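You operate a simulated robot arm through the tools that you are given. There is no shell and no other tool. Be economical: measure what you need, move in short steps, check, and stop when the job is done.

Carry out the task below with a simulated two-armed robot. There is one attempt and no reset: what you move stays moved.

JOB
Take the red pot on the inside of the back pan and put it away on the top of the mortar bench. Then fetch the gauge rod and stand it on the top of the right workbench. Then open the right steel cabinet door. Do these in the order given. Set down upright: gauge rod.

The check looks at the end state, three seconds after you hand in, the way a careful person would. Anything else that was tipped, shoved, dropped, spilled or broken makes it a failure.

ROBOT AND FRAMES
Two 7-joint arms with fingered hands on one trunk, on a base that drives. Base frame: it is fixed to the floor where the robot stands at the start and does not move with it; the origin is under the middle of the robot, x ahead of it, y to its left, z up; the surface under the hand at the start is at about z = 0.396. Units: m, degrees, N and s.
The left shoulder is at the start at [0.102, 0.152, 1.001], the right one opposite. With the tool pointing down near the work surface each hand reaches from about 0.1 to 0.74 m from the robot's upright axis, wherever it stands, measured 20 degrees to its own side. Places, roughly: gauge rod [1.25, 0.75, 0.75]; right steel cabinet door [7.2, -5.9, 0.5]; top of the mortar bench [0.7, 4.7, 0.8]; top of the right workbench [-1.5, 1.8, 0.8]. Payload 3.8 kg a hand.
The tool frame of a hand sits at the grasp point between the pads (the TCP): z along the fingers, y along the line on which they close. The tips reach 0.03 m beyond it. Largest opening 0.104 m; the body of the gripper starts 0.035 m behind the TCP. The gripper is a hand of 5 fingers: y runs from the thumb to the fingers, the wrist lies at [-0.015, -0.104, -0.178] in the tool frame.
Orientation is told as [roll, pitch, yaw] about the base's x, y, z axes, in that order, counted from this pose: with the fingers straight down and the wrist toward the robot, the tool's x, y and z point along [0, 1, 0], [1, 0, 0] and [0, 0, -1] of the base frame.

CONTROLS
- The arms move only by the tool arm_command. It takes "left_moves", "right_moves" or both (then of equal length, played together; a hand with none holds still); each is a list of rows, each a list of 6 numbers: the shift along the base's x, y, z in units of 250 mm (1.0 is 250 mm), then the turn, a rotation vector about the base's x, y, z in units of 180 degrees (1.0 is 180 degrees). In form: [[dx, dy, dz, ax, ay, az], ...]. A call has 1 to 12 rows; each row is the pose to reach, as a shift and turn from the pose commanded when the call began. A call with a number of a shift or a turn outside -1 to 1 is refused whole. A row lasts 0.2 s, in which the tool goes at most 0.05 m and 8.6 degrees; a call with a longer step from one row to the next is refused whole. Where a pose cannot be reached the arm comes as near as it can. A force on the tool above 40 N (or 10 N above the force at the start of the call, whichever is more), or a blocked arm, ends the call early, and 0.2 s more pass. In this call time passes only in rows, and 0.2 s behind the last. It gives the time, the measured TCP pose, the force on the tool (base axes), the opening and the grip force at its end, in the units of the frame above (readings bear some noise), with the torque about the TCP (base axes, N m) and any sound that the robot's microphone picked up, and new pictures: "show" is both (left out), scene, wrist or none (wrist: the cameras of the hands that moved).
- Cameras (640 x 400 px; columns grow to the right, rows downward): "scene" is now at [0.2195, 0.0319, 1.12]; the picture's right is [0.33, -0.94, -0.11], its down [-0.80, -0.21, -0.57] and it looks along [0.51, 0.28, -0.81] (base axes); focal length 268 px, centre (320, 200). "left" rides on the left gripper at [-0.08, -0.078, -0.141] in its tool frame; the picture's right is [-0.78, -0.30, 0.56], its down [0.53, -0.78, 0.33] and it looks along [0.33, 0.56, 0.76] (tool axes); focal length 247 px, centre (320, 200). "right" rides on the right gripper at [0.08, -0.078, -0.141] in its tool frame; the picture's right is [-0.78, 0.30, -0.56], its down [-0.54, -0.78, 0.33] and it looks along [-0.33, 0.56, 0.76] (tool axes); focal length 247 px, centre (320, 200). There is no depth. A picture from a camera that has moved, and an enlarged one, comes with that camera's place and axes in the base frame and with its lens.
- raise_lower(by): slides the trunk up (or, below 0, down) by that many m; the arms and the scene camera ride with it, the base frame stays. It gives what a move gives, with no picture.
- steer(legs): drives the robot by 1 to 6 legs, each [ahead, left, turn to the left] in m, m and degrees, along the robot's own axes; the way and the turn of a leg run together, so that a leg with both is an arc; at most 1.5 m and 180 degrees a leg. The arms and the cameras ride along, it lands a little off, and it stops where it bumps. It gives what a move gives, and a new picture of the scene camera.
- finger_targets(index, middle, ring, little, thumb_bend, thumb_turn, hand): sets how far each is bent, from 0 (flat) to 1 (curled in); at 0.3 the hand is open as for a grip, at 0.7 the pads meet at the TCP. One left out holds its place. A second passes; each finger stops where it meets its share of the squeeze, and holds until it gets a number again. It is the only way to open and close the hand. It gives what a move gives, with no picture; readings hold the bend of each and the force on index, middle, ring, little, thumb and palm. thumb_turn goes from beside the hand (0) to across from the fingers (1), as for a grip.
- head_to(pan, tilt): turns the head with the scene camera to pan (to the left, within 80 degrees either way) and tilt (down, from -29 to 69), counted from straight ahead of the robot. It gives what a move gives, and a new picture of the scene camera.
- close_up(camera, box): a new picture of the part [left, top, right, bottom] of that camera's present view, enlarged. The clock stands still meanwhile.
- hand_in(): hands the job in; it is judged then, once.

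Work in short steps. Places have to be worked out from the pictures, the camera data and where the tool is seen: move nearer, look again, correct. Check each grasp and each placing, and mend what went wrong. You have 165 turns and 260 pictures in all, those below and enlarged ones among them. Open the grippers and draw the arms clear of the work before you hand the job in, unless the task says otherwise.

The tools are called after "Request:" by a JSON object that holds its "api" and its "payload". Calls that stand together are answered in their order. arm_command: Moves the arms, as the interface text tells. Its arguments: {"type":"object","properties":{"left_moves":{"type":"array","items":{"type":"array","items":{"type":"number"}}},"right_moves":{"type":"array","items":{"type":"array","items":{"type":"number"}}},"show":{"type":"string","enum":["both","scene","wrist","none"]}},"required":[]} The other tools are called the same way: raise_lower (by) slides the trunk up or down; finger_targets (index, middle, ring, little, thumb_bend, thumb_turn, hand) moves the fingers one by one; steer (legs) drives the base; head_to (pan, tilt) turns the head that bears the scene camera; close_up (camera, box) takes an enlarged picture of a part of a camera's view; hand_in () hands the job in.

At the start:

```text
t: 0.0
left_position: [0.5083, 0.3114, 0.683]
left_ee_rot: [0.0, 0.0, 0.0]
left_ft_force: [0.1, -0.2, 0.8]
left_torque: [0.0, 0.01, 0.02]
left_grip_width: 0.1036
left_grasp_force: 0.1
left_shape: jaw
left_bend: [0.3, 0.3, 0.3, 0.3, 0.3, 0.98]
left_finger forces: [0.0, 0.1, 0.0, 0.0, 0.1, 0.0]
right_position: [0.5939, -0.0515, 0.6348]
right_ee_rot: [-0.1, -0.1, -0.1]
right_ft_force: [0.8, -0.3, -0.8]
right_torque: [0.0, 0.02, 0.06]
right_grip_width: 0.1038
right_grasp_force: 0.1
right_shape: jaw
right_bend: [0.3, 0.3, 0.3, 0.3, 0.3, 0.98]
right_finger forces: [0.0, 0.0, 0.0, 0.0, 0.0, 0.1]
trunk travel left (down, up): [-0.1, 0.356]
robot x, y, heading: [0.0028, -0.0013, 0.1]
head pan, tilt: [20.3, 37.3]
```

scene: 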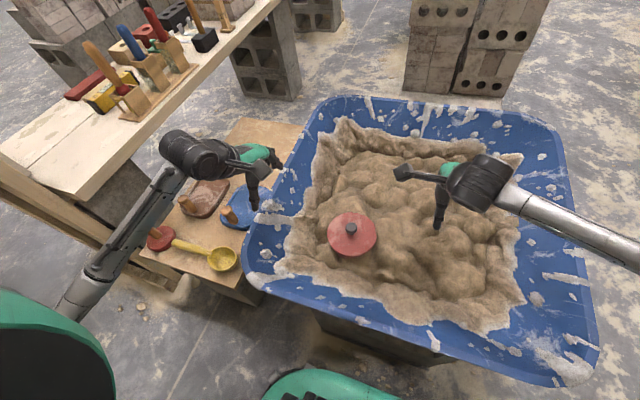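
right: 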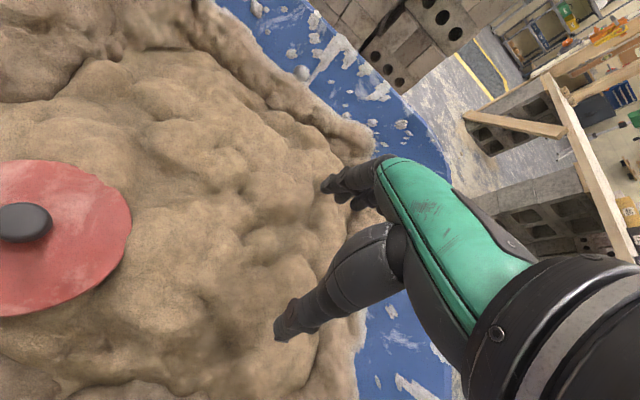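
left: 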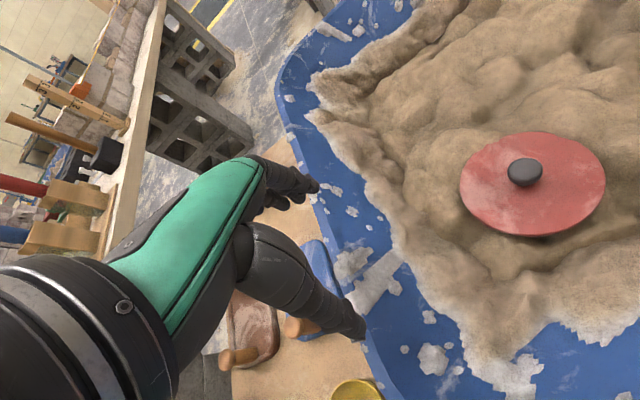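

The pictures show a blue mortar pan with a red lidded thing in it. I enlarge it and the rest of the view to identify it.

Request:
{"api": "close_up", "payload": {"camera": "scene", "box": [240, 90, 600, 390]}}

Request:
{"api": "head_to", "payload": {"pan": 20, "tilt": 5}}

```text
1.33 times, centred on (420, 240) of scene
camera zoom: at [0.2195, 0.0319, 1.12], right [0.33, -0.94, -0.11], down [-0.8, -0.21, -0.57], along [0.51, 0.28, -0.81], focal length 358 px, centre (187, 147)
```

zoom: 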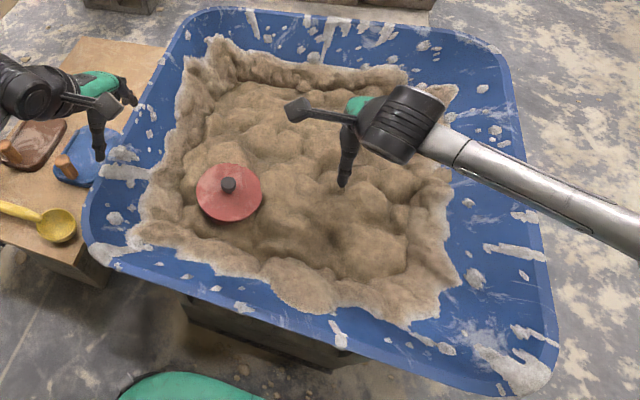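

```text
t: 1.0
left_position: [0.5094, 0.311, 0.6831]
left_ee_rot: [0.0, 0.0, 0.0]
left_ft_force: [-0.4, 0.7, 0.2]
left_torque: [-0.05, 0.0, 0.0]
left_grip_width: 0.1034
left_grasp_force: 0.1
left_shape: jaw
left_bend: [0.3, 0.3, 0.3, 0.3, 0.3, 0.98]
left_finger forces: [0.0, 0.0, 0.1, 0.0, 0.1, 0.1]
right_position: [0.5942, -0.0536, 0.6347]
right_ee_rot: [-0.1, 0.1, 0.1]
right_ft_force: [0.4, 0.4, -0.1]
right_torque: [-0.02, 0.01, 0.01]
right_grip_width: 0.1034
right_grasp_force: 0.1
right_shape: jaw
right_bend: [0.3, 0.3, 0.3, 0.3, 0.3, 0.98]
right_finger forces: [0.1, 0.1, 0.0, 0.0, 0.1, 0.0]
trunk travel left (down, up): [-0.1, 0.356]
robot x, y, heading: [-0.0008, 0.0002, -0.1]
head pan, tilt: [20.0, 5.0]
camera scene: at [0.241, 0.0332, 1.1672], right [0.32, -0.94, -0.11], down [-0.4, -0.03, -0.92], along [0.86, 0.34, -0.39], focal length 268 px, centre (320, 200)
```

scene: 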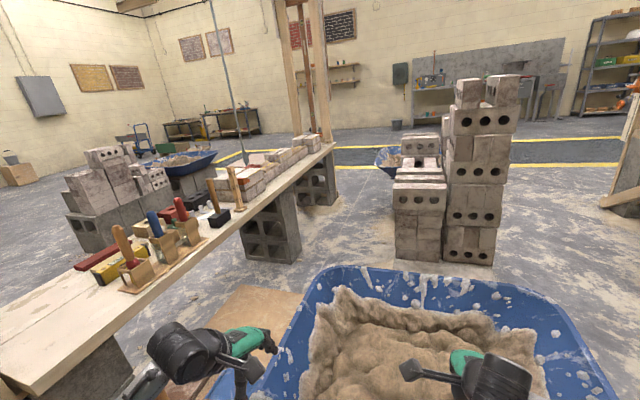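

I enlarge the bench area, and the far pans, to identify the gauge rod and check for other pots.

Request:
{"api": "close_up", "payload": {"camera": "scene", "box": [60, 110, 340, 285]}}

Request:
{"api": "close_up", "payload": {"camera": "scene", "box": [350, 60, 590, 210]}}

Request:
{"api": "head_to", "payload": {"pan": 75, "tilt": 5}}

Request:
{"api": "head_to", "payload": {"pan": -50, "tilt": 5}}

```text
2.29 times, centred on (200, 198) of scene
camera zoom: at [0.241, 0.0332, 1.1672], right [0.32, -0.94, -0.11], down [-0.4, -0.03, -0.92], along [0.86, 0.34, -0.39], focal length 614 px, centre (594, 206)
```

zoom: 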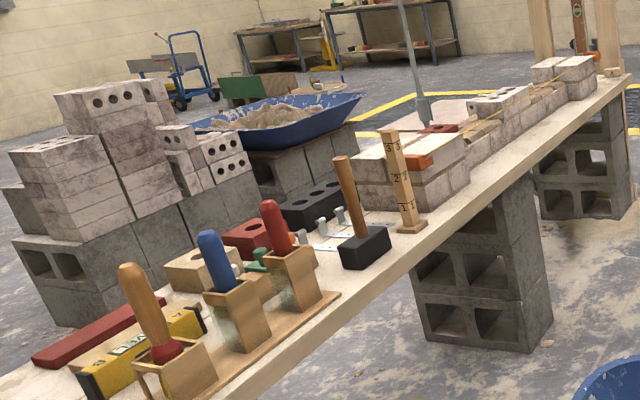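

```text
2.67 times, centred on (470, 135) of scene
camera zoom: at [0.241, 0.0332, 1.1672], right [0.32, -0.94, -0.11], down [-0.4, -0.03, -0.92], along [0.86, 0.34, -0.39], focal length 716 px, centre (-80, 373)
```

zoom: 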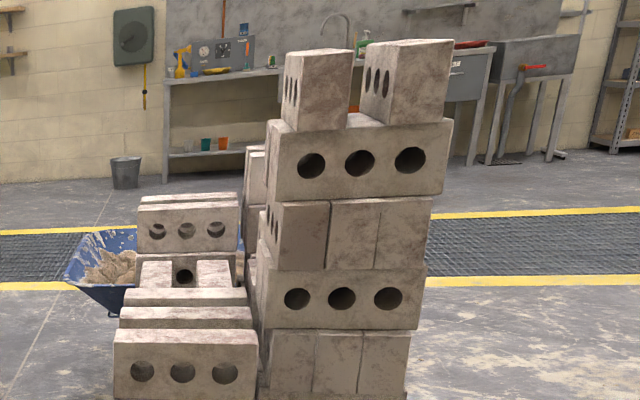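

```text
t: 2.2
left_position: [0.5066, 0.3122, 0.6842]
left_ee_rot: [0.0, 0.1, 0.1]
left_ft_force: [0.1, -0.6, 0.1]
left_torque: [-0.02, 0.01, 0.02]
left_grip_width: 0.1038
left_grasp_force: 0.0
left_shape: jaw
left_bend: [0.3, 0.3, 0.3, 0.3, 0.3, 0.98]
left_finger forces: [0.1, 0.0, 0.0, 0.1, 0.0, 0.0]
right_position: [0.5947, -0.0524, 0.6341]
right_ee_rot: [0.0, 0.0, 0.0]
right_ft_force: [0.5, -0.1, -0.2]
right_torque: [-0.01, 0.01, -0.05]
right_grip_width: 0.1036
right_grasp_force: 0.1
right_shape: jaw
right_bend: [0.3, 0.3, 0.3, 0.3, 0.3, 0.98]
right_finger forces: [0.1, 0.0, 0.0, 0.0, 0.0, 0.1]
trunk travel left (down, up): [-0.1, 0.356]
robot x, y, heading: [0.0029, -0.003, -0.2]
head pan, tilt: [75.0, 5.0]
camera scene: at [0.1819, 0.0905, 1.1876], right [0.91, -0.26, -0.31], down [-0.34, -0.08, -0.93], along [0.22, 0.96, -0.17], focal length 268 px, centre (320, 200)
```

scene: 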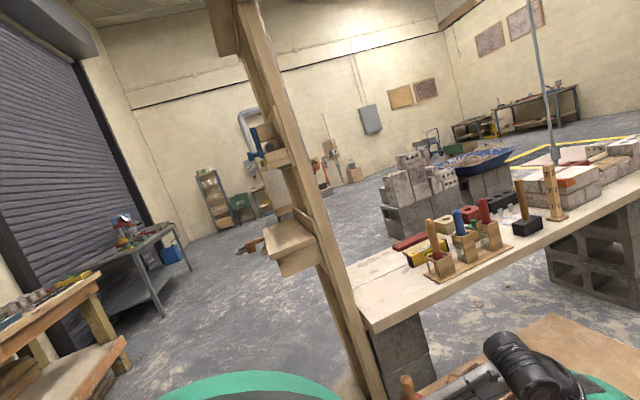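

```text
t: 4.3
left_position: [0.5084, 0.3115, 0.6832]
left_ee_rot: [0.1, 0.1, 0.0]
left_ft_force: [-0.2, -0.1, -0.2]
left_torque: [0.01, -0.01, 0.04]
left_grip_width: 0.1036
left_grasp_force: 0.0
left_shape: jaw
left_bend: [0.3, 0.3, 0.3, 0.3, 0.3, 0.98]
left_finger forces: [0.0, 0.0, 0.0, 0.0, 0.0, 0.0]
right_position: [0.5937, -0.0528, 0.6333]
right_ee_rot: [0.1, 0.0, -0.1]
right_ft_force: [-0.5, 0.1, 0.0]
right_torque: [0.0, 0.01, -0.01]
right_grip_width: 0.1038
right_grasp_force: 0.1
right_shape: jaw
right_bend: [0.3, 0.3, 0.3, 0.3, 0.3, 0.98]
right_finger forces: [0.0, 0.0, 0.0, 0.0, 0.1, 0.0]
trunk travel left (down, up): [-0.1, 0.356]
robot x, y, heading: [-0.0019, -0.0006, 0.1]
head pan, tilt: [-50.0, 5.0]
camera scene: at [0.2152, -0.0686, 1.1762], right [-0.72, -0.64, 0.25], down [-0.38, 0.07, -0.92], along [0.58, -0.76, -0.29], focal length 268 px, centre (320, 200)
```

scene: 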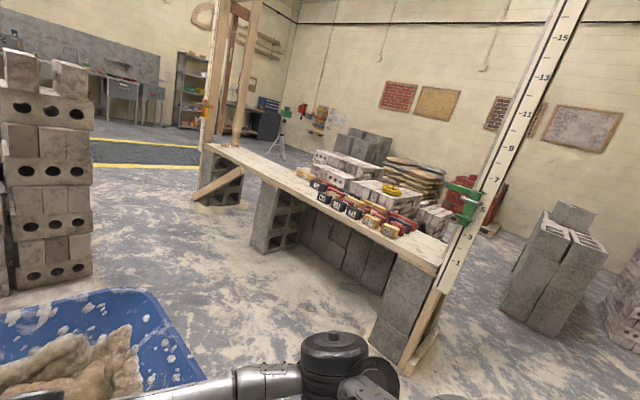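

The gauge rod is the numbered wooden post on a small base on the left bench; the red pot's knob triangulates to about [0.537, 0.131, 0.515]. I move the left hand over it, and look down again.

Request:
{"api": "arm_command", "payload": {"left_moves": [[0.02, -0.14, -0.04, 0, 0, 0], [0.05, -0.29, -0.08, 0, 0, 0], [0.07, -0.43, -0.13, 0, 0, 0], [0.09, -0.58, -0.18, 0, 0, 0], [0.115, -0.72, -0.2, 0, 0, 0]], "right_moves": [[0, -0.1, 0, 0, 0, 0], [0, -0.2, 0, 0, 0, 0], [0, -0.3, 0, 0, 0, 0], [0, -0.4, 0, 0, 0, 0], [0, -0.5, 0, 0, 0, 0]], "show": "none"}}

Request:
{"api": "head_to", "payload": {"pan": 15, "tilt": 38}}

Request:
{"api": "close_up", "payload": {"camera": "left", "box": [160, 100, 640, 400]}}

```text
t: 5.5
left_position: [0.5385, 0.1275, 0.6328]
left_ee_rot: [-0.1, 0.1, 0.0]
left_ft_force: [-0.1, 0.4, -0.5]
left_torque: [-0.03, -0.01, 0.01]
left_grip_width: 0.1037
left_grasp_force: 0.1
left_shape: jaw
left_bend: [0.3, 0.3, 0.3, 0.3, 0.3, 0.98]
left_finger forces: [0.0, 0.0, 0.0, 0.0, 0.0, 0.0]
right_position: [0.5937, -0.18, 0.6337]
right_ee_rot: [0.1, 0.0, 0.1]
right_ft_force: [-0.6, -0.2, 0.3]
right_torque: [-0.01, 0.02, -0.03]
right_grip_width: 0.1036
right_grasp_force: 0.0
right_shape: jaw
right_bend: [0.3, 0.3, 0.3, 0.3, 0.3, 0.98]
right_finger forces: [0.1, 0.0, 0.1, 0.0, 0.0, 0.0]
trunk travel left (down, up): [-0.1, 0.356]
robot x, y, heading: [-0.0031, -0.0016, 0.0]
head pan, tilt: [-50.0, 5.0]
```

```text
t: 6.8
left_position: [0.5387, 0.128, 0.6326]
left_ee_rot: [0.0, 0.0, 0.0]
left_ft_force: [0.2, 0.5, 0.5]
left_torque: [-0.01, 0.02, 0.02]
left_grip_width: 0.1034
left_grasp_force: 0.0
left_shape: jaw
left_bend: [0.3, 0.3, 0.3, 0.3, 0.3, 0.98]
left_finger forces: [0.0, 0.0, 0.1, 0.0, 0.1, 0.0]
right_position: [0.5937, -0.1812, 0.6335]
right_ee_rot: [-0.1, 0.0, 0.1]
right_ft_force: [0.8, -0.4, 0.9]
right_torque: [-0.01, 0.04, 0.01]
right_grip_width: 0.1037
right_grasp_force: 0.0
right_shape: jaw
right_bend: [0.3, 0.3, 0.3, 0.3, 0.3, 0.98]
right_finger forces: [0.1, 0.0, 0.0, 0.1, 0.1, 0.0]
trunk travel left (down, up): [-0.1, 0.356]
robot x, y, heading: [-0.0033, -0.0013, -0.0]
head pan, tilt: [15.0, 38.0]
camera scene: at [0.2211, 0.0239, 1.1184], right [0.24, -0.97, -0.08], down [-0.82, -0.16, -0.55], along [0.52, 0.2, -0.83], focal length 268 px, centre (320, 200)
```

scene: 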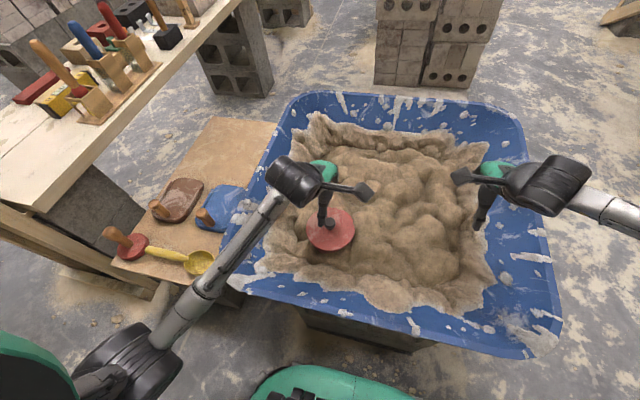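

```text
1.33 times, centred on (400, 250) of left
camera zoom: at [0.4613, 0.0494, 0.7734], right [-0.3, -0.78, -0.56], down [-0.78, 0.53, -0.33], along [0.56, 0.33, -0.76], focal length 329 px, centre (213, 133)
```

zoom: 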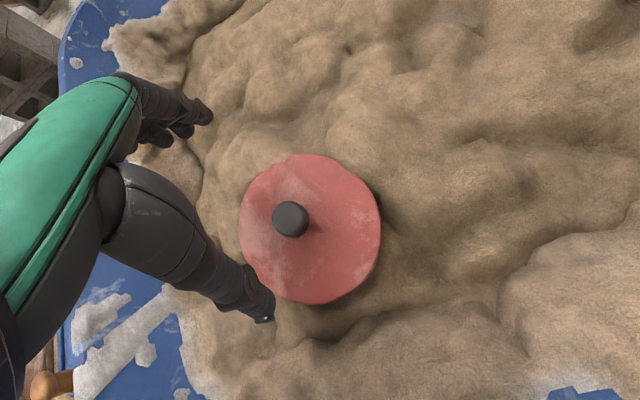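

The hand is right above the knob, knob top near z≈0.515 and disc near 0.46. I go straight down to a TCP height of about 0.505.

Request:
{"api": "arm_command", "payload": {"left_moves": [[0, 0, -0.15, 0, 0, 0], [0, 0, -0.3, 0, 0, 0], [0, 0, -0.4, 0, 0, 0], [0, 0, -0.51, 0, 0, 0]]}}

Request:
{"api": "close_up", "payload": {"camera": "scene", "box": [240, 130, 440, 280]}}

```text
t: 7.8
left_position: [0.5374, 0.1301, 0.5062]
left_ee_rot: [0.0, -0.4, -0.1]
left_ft_force: [-1.6, 0.9, 9.0]
left_torque: [0.09, -0.48, 0.02]
left_grip_width: 0.1032
left_grasp_force: 0.0
left_shape: jaw
left_bend: [0.3, 0.3, 0.3, 0.3, 0.3, 0.98]
left_finger forces: [0.1, 9.1, 0.1, 0.0, 0.0, 0.0]
right_position: [0.5929, -0.1806, 0.6349]
right_ee_rot: [0.0, -0.1, 0.1]
right_ft_force: [-0.2, 0.6, 0.6]
right_torque: [0.0, 0.0, 0.04]
right_grip_width: 0.1037
right_grasp_force: 0.0
right_shape: jaw
right_bend: [0.3, 0.3, 0.3, 0.3, 0.3, 0.98]
right_finger forces: [0.0, 0.0, 0.1, 0.1, 0.0, 0.0]
trunk travel left (down, up): [-0.1, 0.356]
robot x, y, heading: [0.0014, -0.0001, 0.1]
head pan, tilt: [15.0, 38.0]
camera scene: at [0.2193, 0.0237, 1.1191], right [0.25, -0.97, -0.08], down [-0.82, -0.16, -0.55], along [0.52, 0.2, -0.83], focal length 268 px, centre (320, 200)
camera left: at [0.4602, 0.051, 0.6459], right [-0.29, -0.78, -0.56], down [-0.77, 0.53, -0.34], along [0.56, 0.33, -0.76], focal length 247 px, centre (320, 200)
```

scene: 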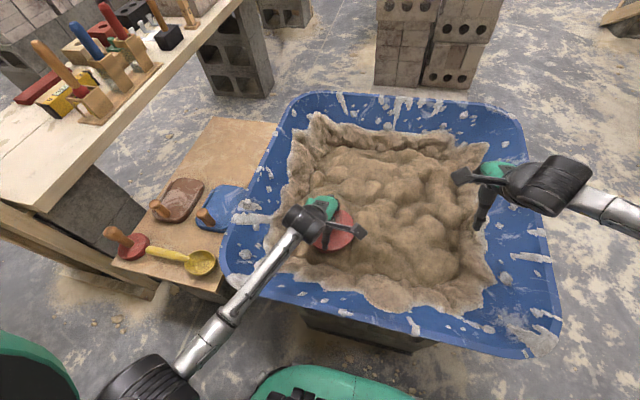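
left: 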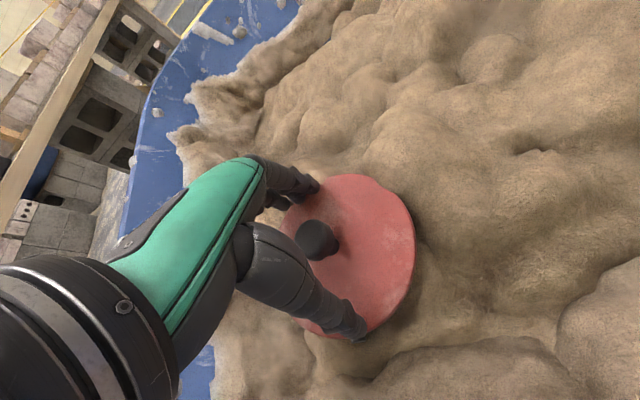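

```text
2.67 times, centred on (340, 205) of scene
camera zoom: at [0.2193, 0.0237, 1.1191], right [0.25, -0.97, -0.08], down [-0.82, -0.16, -0.55], along [0.52, 0.2, -0.83], focal length 716 px, centre (267, 187)
```

zoom: 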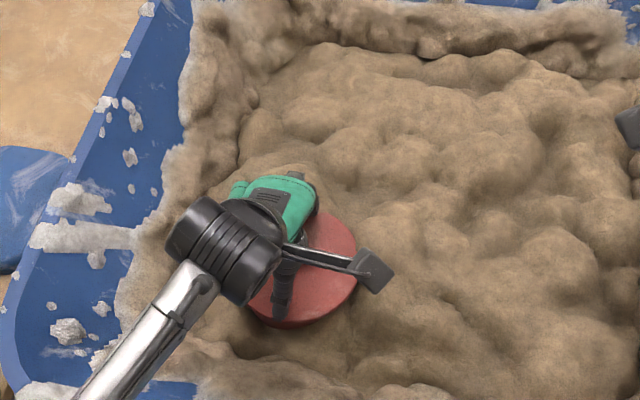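

The middle finger touches the lid (9 N). I lift 8 mm and close.

Request:
{"api": "arm_command", "payload": {"left_moves": [[0, 0, 0.03, 0, 0, 0]], "show": "none"}}

Request:
{"api": "finger_targets", "payload": {"hand": "left", "index": 0.75, "middle": 0.75, "ring": 0.75, "little": 0.75, "thumb_bend": 0.75, "thumb_turn": 1}}

Request:
{"api": "close_up", "payload": {"camera": "left", "box": [160, 100, 480, 400]}}

```text
t: 8.2
left_position: [0.5365, 0.132, 0.5109]
left_ee_rot: [0.0, 0.1, 0.1]
left_ft_force: [0.0, 0.3, 0.4]
left_torque: [-0.02, 0.0, -0.02]
left_grip_width: 0.1037
left_grasp_force: 0.1
left_shape: jaw
left_bend: [0.3, 0.3, 0.3, 0.3, 0.3, 0.98]
left_finger forces: [0.0, 0.1, 0.1, 0.1, 0.1, 0.1]
right_position: [0.5941, -0.1804, 0.6333]
right_ee_rot: [0.0, 0.0, 0.0]
right_ft_force: [0.4, 0.8, -1.0]
right_torque: [-0.03, 0.0, 0.0]
right_grip_width: 0.1037
right_grasp_force: 0.0
right_shape: jaw
right_bend: [0.3, 0.3, 0.3, 0.3, 0.3, 0.98]
right_finger forces: [0.0, 0.0, 0.0, 0.1, 0.0, 0.0]
trunk travel left (down, up): [-0.1, 0.356]
robot x, y, heading: [0.0004, -0.0001, -0.2]
head pan, tilt: [15.0, 38.0]
```

```text
t: 9.2
left_position: [0.5359, 0.1308, 0.5122]
left_ee_rot: [0.0, 0.0, 0.0]
left_ft_force: [0.2, -0.3, -0.8]
left_torque: [0.01, 0.0, -0.01]
left_grip_width: 0.0119
left_grasp_force: 14.7
left_shape: fingers
left_bend: [0.73, 0.74, 0.75, 0.75, 0.66, 1.0]
left_finger forces: [10.5, 4.6, 0.0, 0.0, 13.2, 0.1]
right_position: [0.5934, -0.1809, 0.6346]
right_ee_rot: [0.0, 0.0, 0.1]
right_ft_force: [-0.4, -0.2, 0.2]
right_torque: [0.02, 0.0, 0.03]
right_grip_width: 0.1035
right_grasp_force: 0.0
right_shape: jaw
right_bend: [0.3, 0.3, 0.3, 0.3, 0.3, 0.98]
right_finger forces: [0.0, 0.0, 0.0, 0.0, 0.0, 0.0]
trunk travel left (down, up): [-0.1, 0.356]
robot x, y, heading: [-0.0031, 0.0008, 0.1]
head pan, tilt: [15.0, 38.0]
heard: snap
```

```text
1.33 times, centred on (320, 250) of left
camera zoom: at [0.46, 0.0522, 0.6524], right [-0.3, -0.78, -0.56], down [-0.78, 0.53, -0.33], along [0.56, 0.33, -0.76], focal length 329 px, centre (320, 133)
```

zoom: 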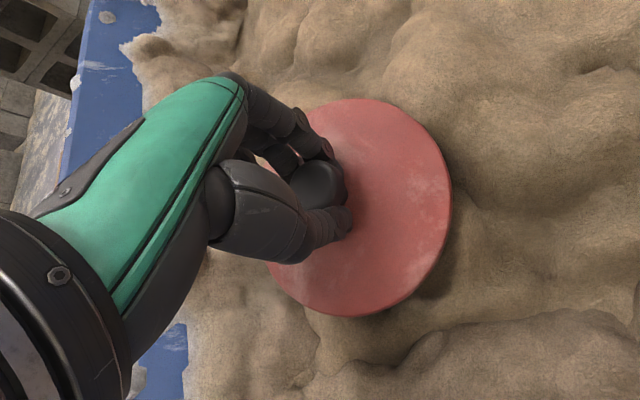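

It's held at the stem under the knob cap (15 N); a "snap" was heard. I lift gently a few cm and look.

Request:
{"api": "arm_command", "payload": {"left_moves": [[0, 0, 0.04, 0, 0, 0], [0, 0, 0.08, 0, 0, 0], [0, 0, 0.12, 0, 0, 0], [0, 0, 0.16, 0, 0, 0]]}}

Request:
{"api": "close_up", "payload": {"camera": "scene", "box": [240, 130, 440, 280]}}

```text
t: 10.2
left_position: [0.5366, 0.1302, 0.5516]
left_ee_rot: [0.0, 0.0, 0.0]
left_ft_force: [1.0, 0.0, 0.3]
left_torque: [-0.01, -0.02, 0.02]
left_grip_width: 0.0118
left_grasp_force: 14.1
left_shape: fingers
left_bend: [0.73, 0.74, 0.75, 0.75, 0.66, 1.0]
left_finger forces: [10.4, 4.8, 0.0, 0.1, 13.1, 0.0]
right_position: [0.5936, -0.1808, 0.6333]
right_ee_rot: [0.0, 0.0, 0.0]
right_ft_force: [-0.5, -0.2, 0.4]
right_torque: [0.0, 0.0, -0.05]
right_grip_width: 0.1038
right_grasp_force: 0.1
right_shape: jaw
right_bend: [0.3, 0.3, 0.3, 0.3, 0.3, 0.98]
right_finger forces: [0.0, 0.0, 0.0, 0.0, 0.0, 0.0]
trunk travel left (down, up): [-0.1, 0.356]
robot x, y, heading: [-0.0, 0.0011, -0.1]
head pan, tilt: [15.0, 38.0]
camera scene: at [0.2211, 0.024, 1.1183], right [0.24, -0.97, -0.08], down [-0.82, -0.16, -0.55], along [0.52, 0.2, -0.83], focal length 268 px, centre (320, 200)
camera left: at [0.4601, 0.0515, 0.6917], right [-0.3, -0.78, -0.56], down [-0.78, 0.53, -0.33], along [0.56, 0.33, -0.76], focal length 247 px, centre (320, 200)
```

scene: 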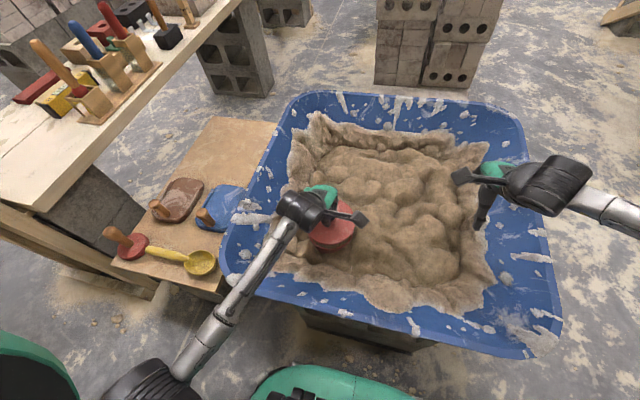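
left: 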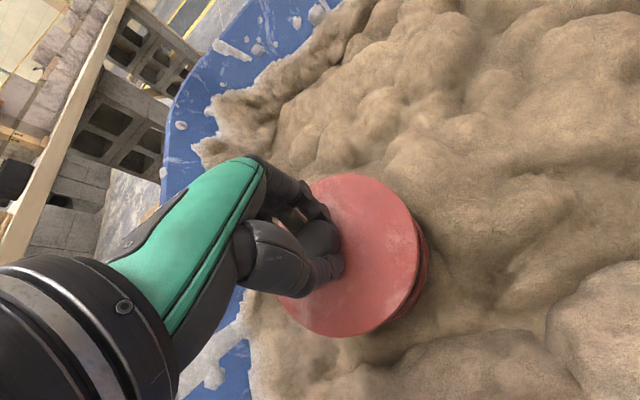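

```text
2.67 times, centred on (340, 205) of scene
camera zoom: at [0.2211, 0.024, 1.1183], right [0.24, -0.97, -0.08], down [-0.82, -0.16, -0.55], along [0.52, 0.2, -0.83], focal length 716 px, centre (267, 187)
```

zoom: 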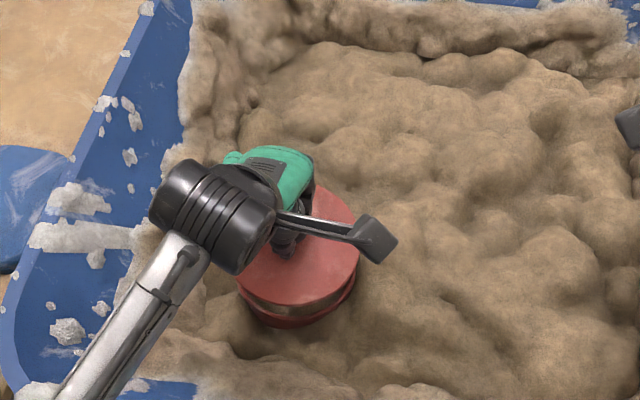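

Something below the lid is showing; I need to see whether the whole pot came up or only the lid.

Request:
{"api": "close_up", "payload": {"camera": "left", "box": [240, 160, 460, 350]}}

Request:
{"api": "close_up", "payload": {"camera": "scene", "box": [290, 180, 370, 260]}}

Request:
{"api": "close_up", "payload": {"camera": "right", "box": [0, 0, 640, 400]}}

```text
2.11 times, centred on (350, 255) of left
camera zoom: at [0.4601, 0.0515, 0.6917], right [-0.3, -0.78, -0.56], down [-0.78, 0.53, -0.33], along [0.56, 0.33, -0.76], focal length 520 px, centre (257, 84)
```

zoom: 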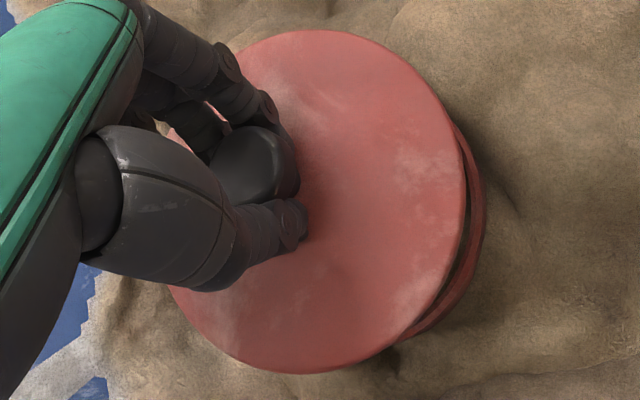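

```text
5.00 times, centred on (330, 220) of scene
camera zoom: at [0.2211, 0.024, 1.1183], right [0.24, -0.97, -0.08], down [-0.82, -0.16, -0.55], along [0.52, 0.2, -0.83], focal length 1342 px, centre (270, 100)
```

zoom: 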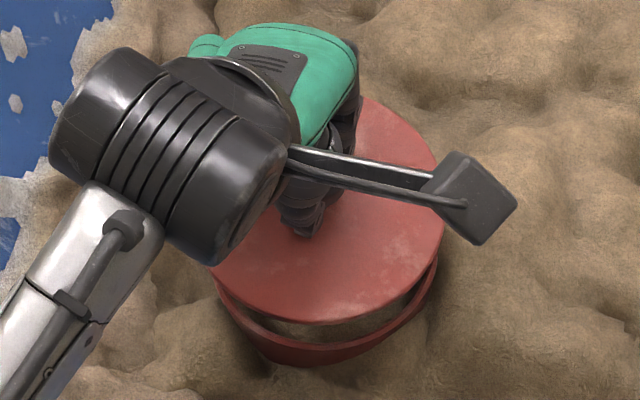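

```text
1.00 times, centred on (320, 200) of right (not enlarged: the box is as wide or as high as the picture)
camera zoom: at [0.516, -0.1008, 0.7755], right [0.3, -0.78, 0.56], down [-0.78, -0.54, -0.33], along [0.56, -0.33, -0.76], focal length 247 px, centre (320, 200)
```

zoom: 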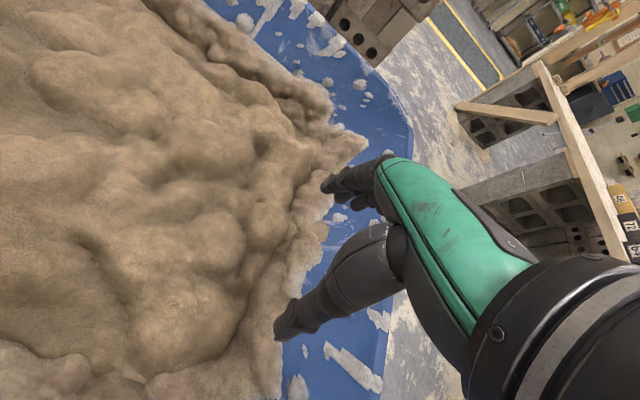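

Only the lid came off; the pot is still in the mortar, with its rim visible. I keep the lid in the left hand, raise it and move it aside to see the pot.

Request:
{"api": "arm_command", "payload": {"left_moves": [[0, 0, 0.15, 0, 0, 0], [0, 0, 0.3, 0, 0, 0], [0, 0.1, 0.45, 0, 0, 0], [0, 0.25, 0.5, 0, 0, 0], [0, 0.4, 0.5, 0, 0, 0], [0, 0.55, 0.5, 0, 0, 0], [0, 0.7, 0.5, 0, 0, 0], [0, 0.85, 0.5, 0, 0, 0]]}}

Request:
{"api": "close_up", "payload": {"camera": "scene", "box": [290, 180, 390, 270]}}

```text
t: 12.0
left_position: [0.5357, 0.344, 0.6773]
left_ee_rot: [-0.1, 0.0, 0.0]
left_ft_force: [-0.3, 0.0, -0.6]
left_torque: [0.01, -0.02, 0.0]
left_grip_width: 0.0116
left_grasp_force: 14.4
left_shape: fingers
left_bend: [0.73, 0.74, 0.75, 0.75, 0.67, 1.0]
left_finger forces: [11.0, 5.0, 0.0, 0.1, 13.3, 0.1]
right_position: [0.594, -0.1797, 0.6342]
right_ee_rot: [0.0, 0.0, 0.0]
right_ft_force: [0.5, -0.4, 0.2]
right_torque: [0.02, -0.04, -0.01]
right_grip_width: 0.1036
right_grasp_force: 0.0
right_shape: jaw
right_bend: [0.3, 0.3, 0.3, 0.3, 0.3, 0.98]
right_finger forces: [0.0, 0.0, 0.1, 0.1, 0.0, 0.1]
trunk travel left (down, up): [-0.1, 0.356]
robot x, y, heading: [0.0008, 0.0014, -0.0]
head pan, tilt: [15.0, 38.0]
camera scene: at [0.221, 0.0245, 1.1184], right [0.24, -0.97, -0.08], down [-0.82, -0.16, -0.55], along [0.52, 0.2, -0.83], focal length 268 px, centre (320, 200)
camera left: at [0.4578, 0.2645, 0.8179], right [-0.3, -0.78, -0.56], down [-0.78, 0.54, -0.33], along [0.56, 0.33, -0.76], focal length 247 px, centre (320, 200)
```

scene: 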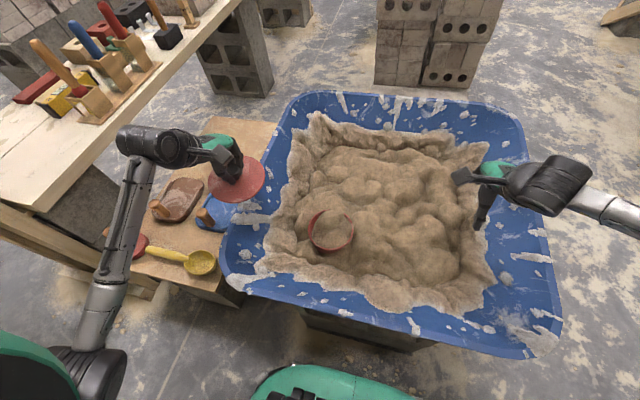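
left: 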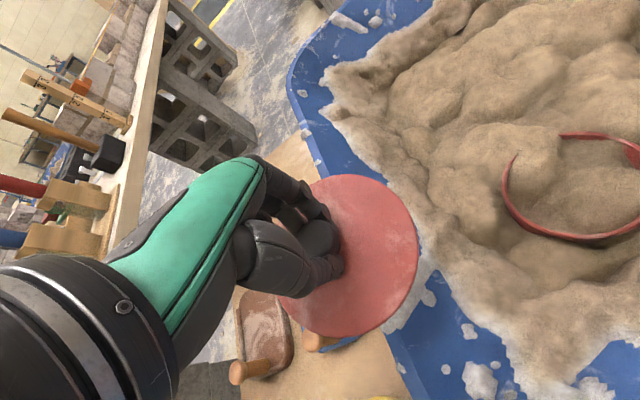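

```text
4.44 times, centred on (340, 225) of scene
camera zoom: at [0.221, 0.0245, 1.1184], right [0.24, -0.97, -0.08], down [-0.82, -0.16, -0.55], along [0.52, 0.2, -0.83], focal length 1193 px, centre (231, 89)
```

zoom: 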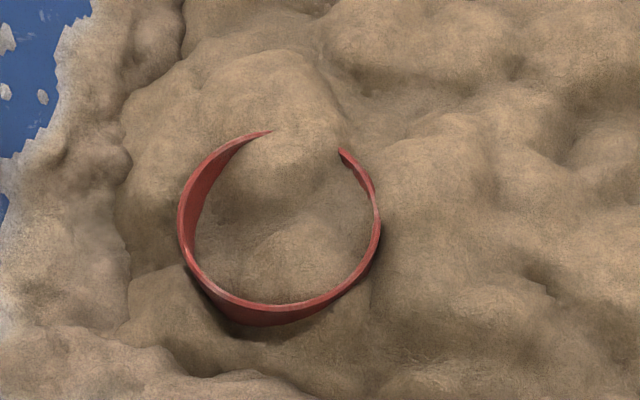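

The pot (thin wall, ~0.11 m diameter, rim near z≈0.47, centre ≈[0.537, 0.128]) stays in the mortar. I'll pinch its near wall with the right hand; I bring that hand over it with a narrower opening.

Request:
{"api": "finger_targets", "payload": {"hand": "right", "index": 0.47, "middle": 0.47, "ring": 0.47, "little": 0.47, "thumb_bend": 0.47, "thumb_turn": 1}}

Request:
{"api": "arm_command", "payload": {"right_moves": [[-0.06, 0.16, 0, 0, 0, 0], [-0.12, 0.32, 0, 0, 0, 0], [-0.18, 0.48, 0, 0, 0, 0], [-0.24, 0.64, 0, 0, 0, 0], [-0.3, 0.8, 0, 0, 0, 0], [-0.36, 0.96, 0, 0, 0, 0]], "show": "none"}}

Request:
{"api": "arm_command", "payload": {"right_moves": [[-0.03, 0.14, 0, 0, 0, 0], [-0.06, 0.28, -0.06, 0, 0, 0]], "show": "both"}}

```text
t: 13.0
left_position: [0.5343, 0.343, 0.6776]
left_ee_rot: [0.1, 0.0, 0.0]
left_ft_force: [0.3, 0.1, -1.1]
left_torque: [0.01, 0.0, 0.03]
left_grip_width: 0.012
left_grasp_force: 14.4
left_shape: fingers
left_bend: [0.73, 0.74, 0.75, 0.75, 0.67, 1.0]
left_finger forces: [11.0, 4.9, 0.0, 0.0, 13.3, 0.0]
right_position: [0.5931, -0.1799, 0.6346]
right_ee_rot: [-0.1, 0.0, 0.0]
right_ft_force: [0.6, -0.2, 0.4]
right_torque: [0.0, -0.01, 0.05]
right_grip_width: 0.0606
right_grasp_force: 0.1
right_shape: fingers
right_bend: [0.47, 0.47, 0.47, 0.47, 0.47, 1.0]
right_finger forces: [0.0, 0.0, 0.0, 0.1, 0.0, 0.1]
trunk travel left (down, up): [-0.1, 0.356]
robot x, y, heading: [-0.0017, 0.0012, -0.2]
head pan, tilt: [15.0, 38.0]
```

```text
t: 14.4
left_position: [0.535, 0.3437, 0.6776]
left_ee_rot: [-0.1, 0.0, 0.1]
left_ft_force: [-0.7, -0.1, -1.0]
left_torque: [0.01, -0.01, 0.01]
left_grip_width: 0.0118
left_grasp_force: 14.7
left_shape: fingers
left_bend: [0.73, 0.74, 0.75, 0.75, 0.67, 1.0]
left_finger forces: [11.0, 5.1, 0.0, 0.1, 13.3, 0.0]
right_position: [0.5029, 0.0622, 0.6288]
right_ee_rot: [-0.1, 0.0, 0.0]
right_ft_force: [0.3, -0.2, -0.2]
right_torque: [-0.01, 0.02, 0.01]
right_grip_width: 0.0604
right_grasp_force: 0.1
right_shape: fingers
right_bend: [0.47, 0.47, 0.47, 0.47, 0.47, 1.0]
right_finger forces: [0.0, 0.0, 0.0, 0.0, 0.0, 0.0]
trunk travel left (down, up): [-0.1, 0.356]
robot x, y, heading: [-0.0036, -0.0008, 0.0]
head pan, tilt: [15.0, 38.0]
```

```text
t: 15.0
left_position: [0.5343, 0.3448, 0.6777]
left_ee_rot: [0.0, -0.1, 0.0]
left_ft_force: [0.0, -0.2, 0.1]
left_torque: [0.02, 0.01, 0.0]
left_grip_width: 0.0115
left_grasp_force: 15.1
left_shape: fingers
left_bend: [0.73, 0.74, 0.75, 0.75, 0.67, 1.0]
left_finger forces: [11.1, 5.0, 0.0, 0.0, 13.4, 0.1]
right_position: [0.4855, 0.1339, 0.6193]
right_ee_rot: [0.0, 0.1, 0.0]
right_ft_force: [-0.1, -0.8, -0.7]
right_torque: [0.0, 0.0, 0.02]
right_grip_width: 0.0602
right_grasp_force: 0.0
right_shape: fingers
right_bend: [0.47, 0.47, 0.47, 0.47, 0.47, 1.0]
right_finger forces: [0.0, 0.0, 0.1, 0.0, 0.0, 0.1]
trunk travel left (down, up): [-0.1, 0.356]
robot x, y, heading: [-0.0011, -0.0004, -0.1]
head pan, tilt: [15.0, 38.0]
camera scene: at [0.2212, 0.0248, 1.1183], right [0.24, -0.97, -0.08], down [-0.82, -0.16, -0.55], along [0.52, 0.2, -0.83], focal length 268 px, centre (320, 200)
camera right: at [0.4092, 0.2119, 0.761], right [0.3, -0.78, 0.56], down [-0.78, -0.53, -0.33], along [0.56, -0.33, -0.76], focal length 247 px, centre (320, 200)
```

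scene: 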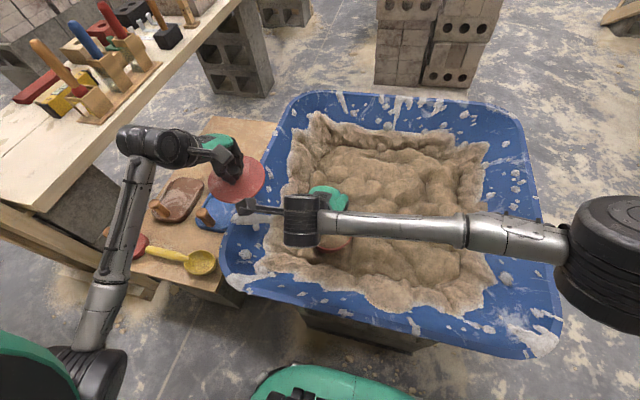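
right: 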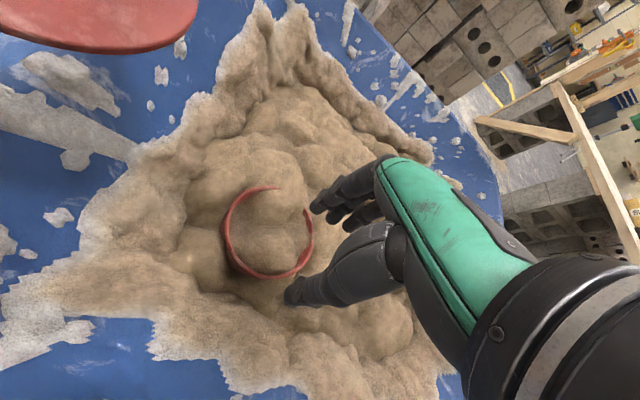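

The pot's near wall is at about x≈0.482, y≈0.133, rim z≈0.467. I lower the right hand so the wall comes between thumb and fingers.

Request:
{"api": "arm_command", "payload": {"right_moves": [[-0.005, 0, -0.15, 0, 0, 0], [-0.005, 0, -0.3, 0, 0, 0], [-0.005, 0, -0.4, 0, 0, 0], [-0.005, 0, -0.5, 0, 0, 0], [-0.005, 0, -0.56, 0, 0, 0]], "show": "both"}}

Request:
{"api": "close_up", "payload": {"camera": "right", "box": [200, 120, 420, 340]}}

```text
t: 16.2
left_position: [0.5345, 0.3432, 0.6781]
left_ee_rot: [-0.1, 0.0, 0.0]
left_ft_force: [0.5, -0.5, -0.3]
left_torque: [-0.02, -0.03, 0.0]
left_grip_width: 0.0115
left_grasp_force: 15.1
left_shape: fingers
left_bend: [0.73, 0.74, 0.75, 0.75, 0.67, 1.0]
left_finger forces: [11.2, 5.1, 0.1, 0.0, 13.5, 0.1]
right_position: [0.4863, 0.1292, 0.4778]
right_ee_rot: [0.1, 0.0, 0.2]
right_ft_force: [-0.1, -0.2, -0.6]
right_torque: [-0.01, 0.02, -0.03]
right_grip_width: 0.0602
right_grasp_force: 0.0
right_shape: fingers
right_bend: [0.47, 0.47, 0.47, 0.47, 0.47, 1.0]
right_finger forces: [0.1, 0.1, 0.0, 0.0, 0.0, 0.0]
trunk travel left (down, up): [-0.1, 0.356]
robot x, y, heading: [-0.0027, -0.0003, 0.1]
head pan, tilt: [15.0, 38.0]
camera scene: at [0.2211, 0.0243, 1.1183], right [0.24, -0.97, -0.08], down [-0.82, -0.16, -0.55], along [0.52, 0.2, -0.83], focal length 268 px, centre (320, 200)
camera right: at [0.4077, 0.2094, 0.6192], right [0.3, -0.78, 0.56], down [-0.78, -0.54, -0.33], along [0.56, -0.33, -0.76], focal length 247 px, centre (320, 200)
```

scene: 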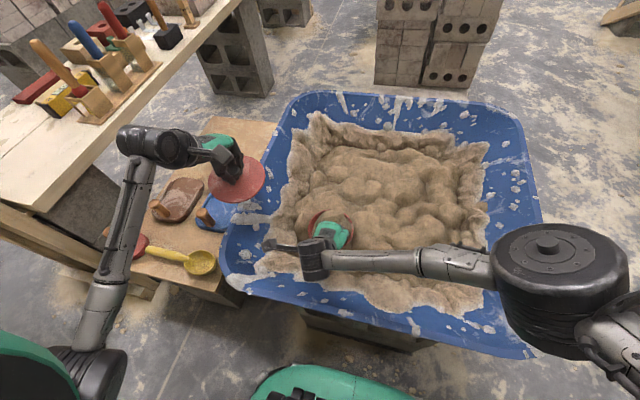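
right: 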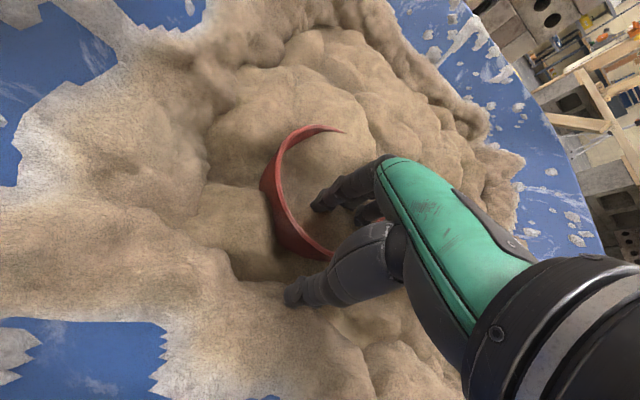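

```text
1.82 times, centred on (310, 230) of right
camera zoom: at [0.4077, 0.2094, 0.6192], right [0.3, -0.78, 0.56], down [-0.78, -0.54, -0.33], along [0.56, -0.33, -0.76], focal length 449 px, centre (338, 146)
```

zoom: 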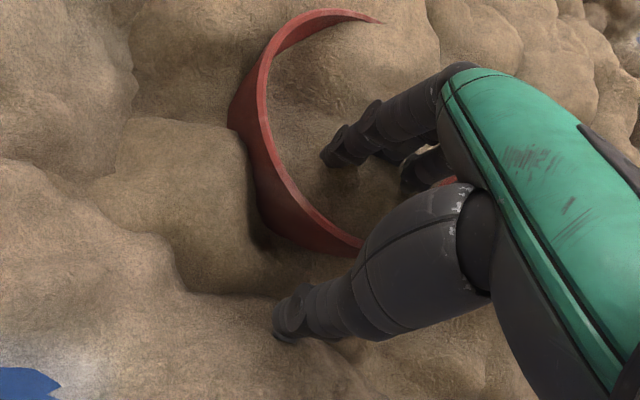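

The wall lies between the fingers (inside) and thumb (outside). I go 2 cm lower.

Request:
{"api": "arm_command", "payload": {"right_moves": [[0, 0, -0.04, 0, 0, 0], [0, 0, -0.08, 0, 0, 0]], "show": "wrist"}}

```text
t: 16.8
left_position: [0.5351, 0.3431, 0.678]
left_ee_rot: [0.0, 0.1, 0.0]
left_ft_force: [1.2, 0.3, -0.6]
left_torque: [-0.01, 0.03, 0.0]
left_grip_width: 0.0115
left_grasp_force: 15.1
left_shape: fingers
left_bend: [0.73, 0.74, 0.75, 0.75, 0.67, 1.0]
left_finger forces: [11.0, 5.2, 0.0, 0.0, 13.4, 0.1]
right_position: [0.4853, 0.1297, 0.4584]
right_ee_rot: [0.0, 0.0, 0.0]
right_ft_force: [0.8, -0.2, 0.5]
right_torque: [0.02, -0.01, -0.02]
right_grip_width: 0.0602
right_grasp_force: 0.0
right_shape: fingers
right_bend: [0.47, 0.47, 0.47, 0.47, 0.47, 1.0]
right_finger forces: [0.0, 0.0, 0.0, 0.0, 0.0, 0.1]
trunk travel left (down, up): [-0.1, 0.356]
robot x, y, heading: [-0.0014, 0.001, -0.1]
head pan, tilt: [15.0, 38.0]
camera right: at [0.4081, 0.2102, 0.5999], right [0.3, -0.78, 0.56], down [-0.78, -0.54, -0.33], along [0.56, -0.33, -0.76], focal length 247 px, centre (320, 200)
```

right: 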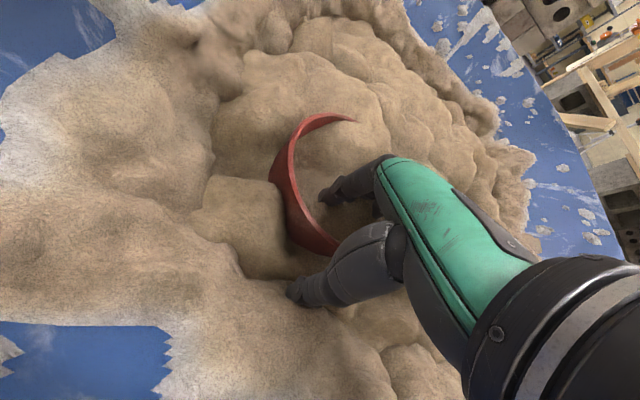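

No contact with mortar. I close on the wall.

Request:
{"api": "arm_command", "payload": {"right_moves": [[0, 0, -0.03, 0, 0, 0]], "show": "none"}}

Request:
{"api": "finger_targets", "payload": {"hand": "right", "index": 0.8, "middle": 0.8, "ring": 0.8, "little": 0.8, "thumb_bend": 0.8}}

Request:
{"api": "close_up", "payload": {"camera": "right", "box": [200, 80, 440, 340]}}

```text
t: 17.2
left_position: [0.5351, 0.343, 0.6786]
left_ee_rot: [0.0, -0.1, 0.1]
left_ft_force: [0.4, -0.1, -0.8]
left_torque: [-0.01, 0.0, 0.0]
left_grip_width: 0.0117
left_grasp_force: 15.1
left_shape: fingers
left_bend: [0.73, 0.74, 0.75, 0.75, 0.67, 1.0]
left_finger forces: [11.1, 5.2, 0.1, 0.0, 13.4, 0.1]
right_position: [0.4845, 0.13, 0.4508]
right_ee_rot: [0.0, 0.0, 0.0]
right_ft_force: [-0.5, 0.0, -0.6]
right_torque: [0.0, 0.02, -0.03]
right_grip_width: 0.0601
right_grasp_force: 0.0
right_shape: fingers
right_bend: [0.47, 0.47, 0.47, 0.47, 0.47, 1.0]
right_finger forces: [0.1, 0.0, 0.1, 0.0, 0.0, 0.1]
trunk travel left (down, up): [-0.1, 0.356]
robot x, y, heading: [-0.0019, -0.0017, 0.0]
head pan, tilt: [15.0, 38.0]
```

```text
t: 18.2
left_position: [0.5356, 0.3424, 0.6767]
left_ee_rot: [0.0, 0.0, 0.0]
left_ft_force: [-0.3, -0.6, -0.4]
left_torque: [0.01, 0.04, -0.02]
left_grip_width: 0.0116
left_grasp_force: 15.1
left_shape: fingers
left_bend: [0.73, 0.74, 0.75, 0.75, 0.67, 1.0]
left_finger forces: [11.1, 5.2, 0.0, 0.1, 13.4, 0.0]
right_position: [0.4864, 0.1312, 0.4507]
right_ee_rot: [0.1, 0.0, 0.0]
right_ft_force: [0.6, -0.4, -1.5]
right_torque: [0.0, 0.12, -0.01]
right_grip_width: 0.0015
right_grasp_force: 16.7
right_shape: fingers
right_bend: [0.76, 0.78, 0.8, 0.8, 0.7, 0.99]
right_finger forces: [10.7, 5.8, 0.1, 0.0, 16.4, 0.0]
trunk travel left (down, up): [-0.1, 0.356]
robot x, y, heading: [0.0032, 0.0007, -0.2]
head pan, tilt: [15.0, 38.0]
```

```text
1.54 times, centred on (320, 210) of right
camera zoom: at [0.4084, 0.2104, 0.5917], right [0.3, -0.78, 0.56], down [-0.78, -0.54, -0.33], along [0.56, -0.33, -0.76], focal length 380 px, centre (320, 185)
```

zoom: 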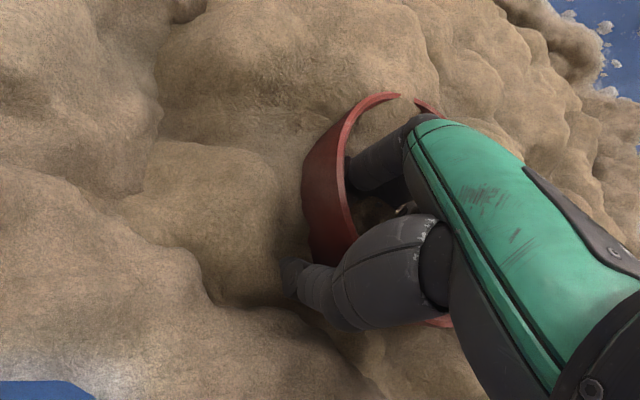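

Gripped at 17 N on the thin wall. I lift slowly 4 cm and look.

Request:
{"api": "arm_command", "payload": {"right_moves": [[0, 0, 0.04, 0, 0, 0], [0, 0, 0.08, 0, 0, 0], [0, 0, 0.12, 0, 0, 0], [0, 0, 0.16, 0, 0, 0]], "show": "both"}}

```text
t: 19.2
left_position: [0.5345, 0.344, 0.6774]
left_ee_rot: [-0.1, -0.1, 0.0]
left_ft_force: [-0.3, -0.5, 0.1]
left_torque: [0.02, 0.03, -0.01]
left_grip_width: 0.0116
left_grasp_force: 14.7
left_shape: fingers
left_bend: [0.73, 0.74, 0.75, 0.75, 0.67, 1.0]
left_finger forces: [11.0, 5.2, 0.0, 0.0, 13.4, 0.0]
right_position: [0.4886, 0.1327, 0.4905]
right_ee_rot: [-0.1, 0.0, 0.0]
right_ft_force: [0.0, 0.6, -3.5]
right_torque: [0.12, 0.13, 0.0]
right_grip_width: 0.0015
right_grasp_force: 18.1
right_shape: fingers
right_bend: [0.76, 0.78, 0.8, 0.8, 0.7, 0.99]
right_finger forces: [10.6, 6.2, 1.7, 0.0, 17.4, 0.0]
trunk travel left (down, up): [-0.1, 0.356]
robot x, y, heading: [-0.0011, 0.0023, -0.0]
head pan, tilt: [15.0, 38.0]
camera scene: at [0.2214, 0.0242, 1.1183], right [0.24, -0.97, -0.08], down [-0.82, -0.16, -0.55], along [0.52, 0.2, -0.83], focal length 268 px, centre (320, 200)
camera right: at [0.4103, 0.211, 0.6323], right [0.3, -0.78, 0.56], down [-0.78, -0.53, -0.33], along [0.56, -0.33, -0.76], focal length 247 px, centre (320, 200)
```

scene: 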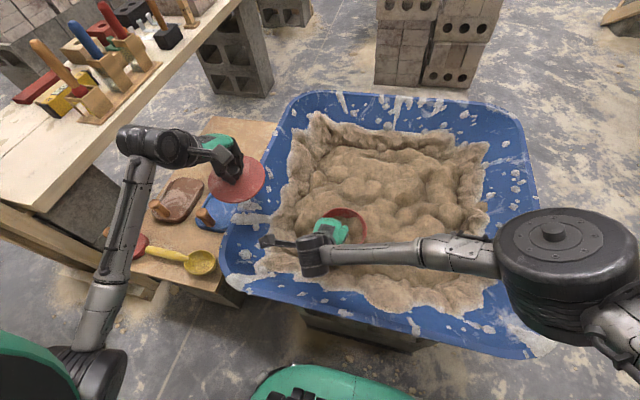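
right: 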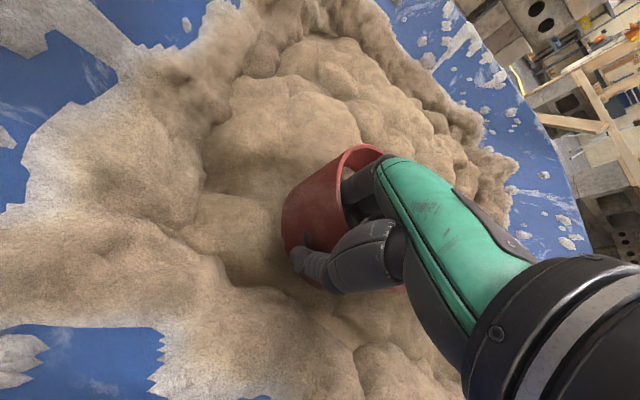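

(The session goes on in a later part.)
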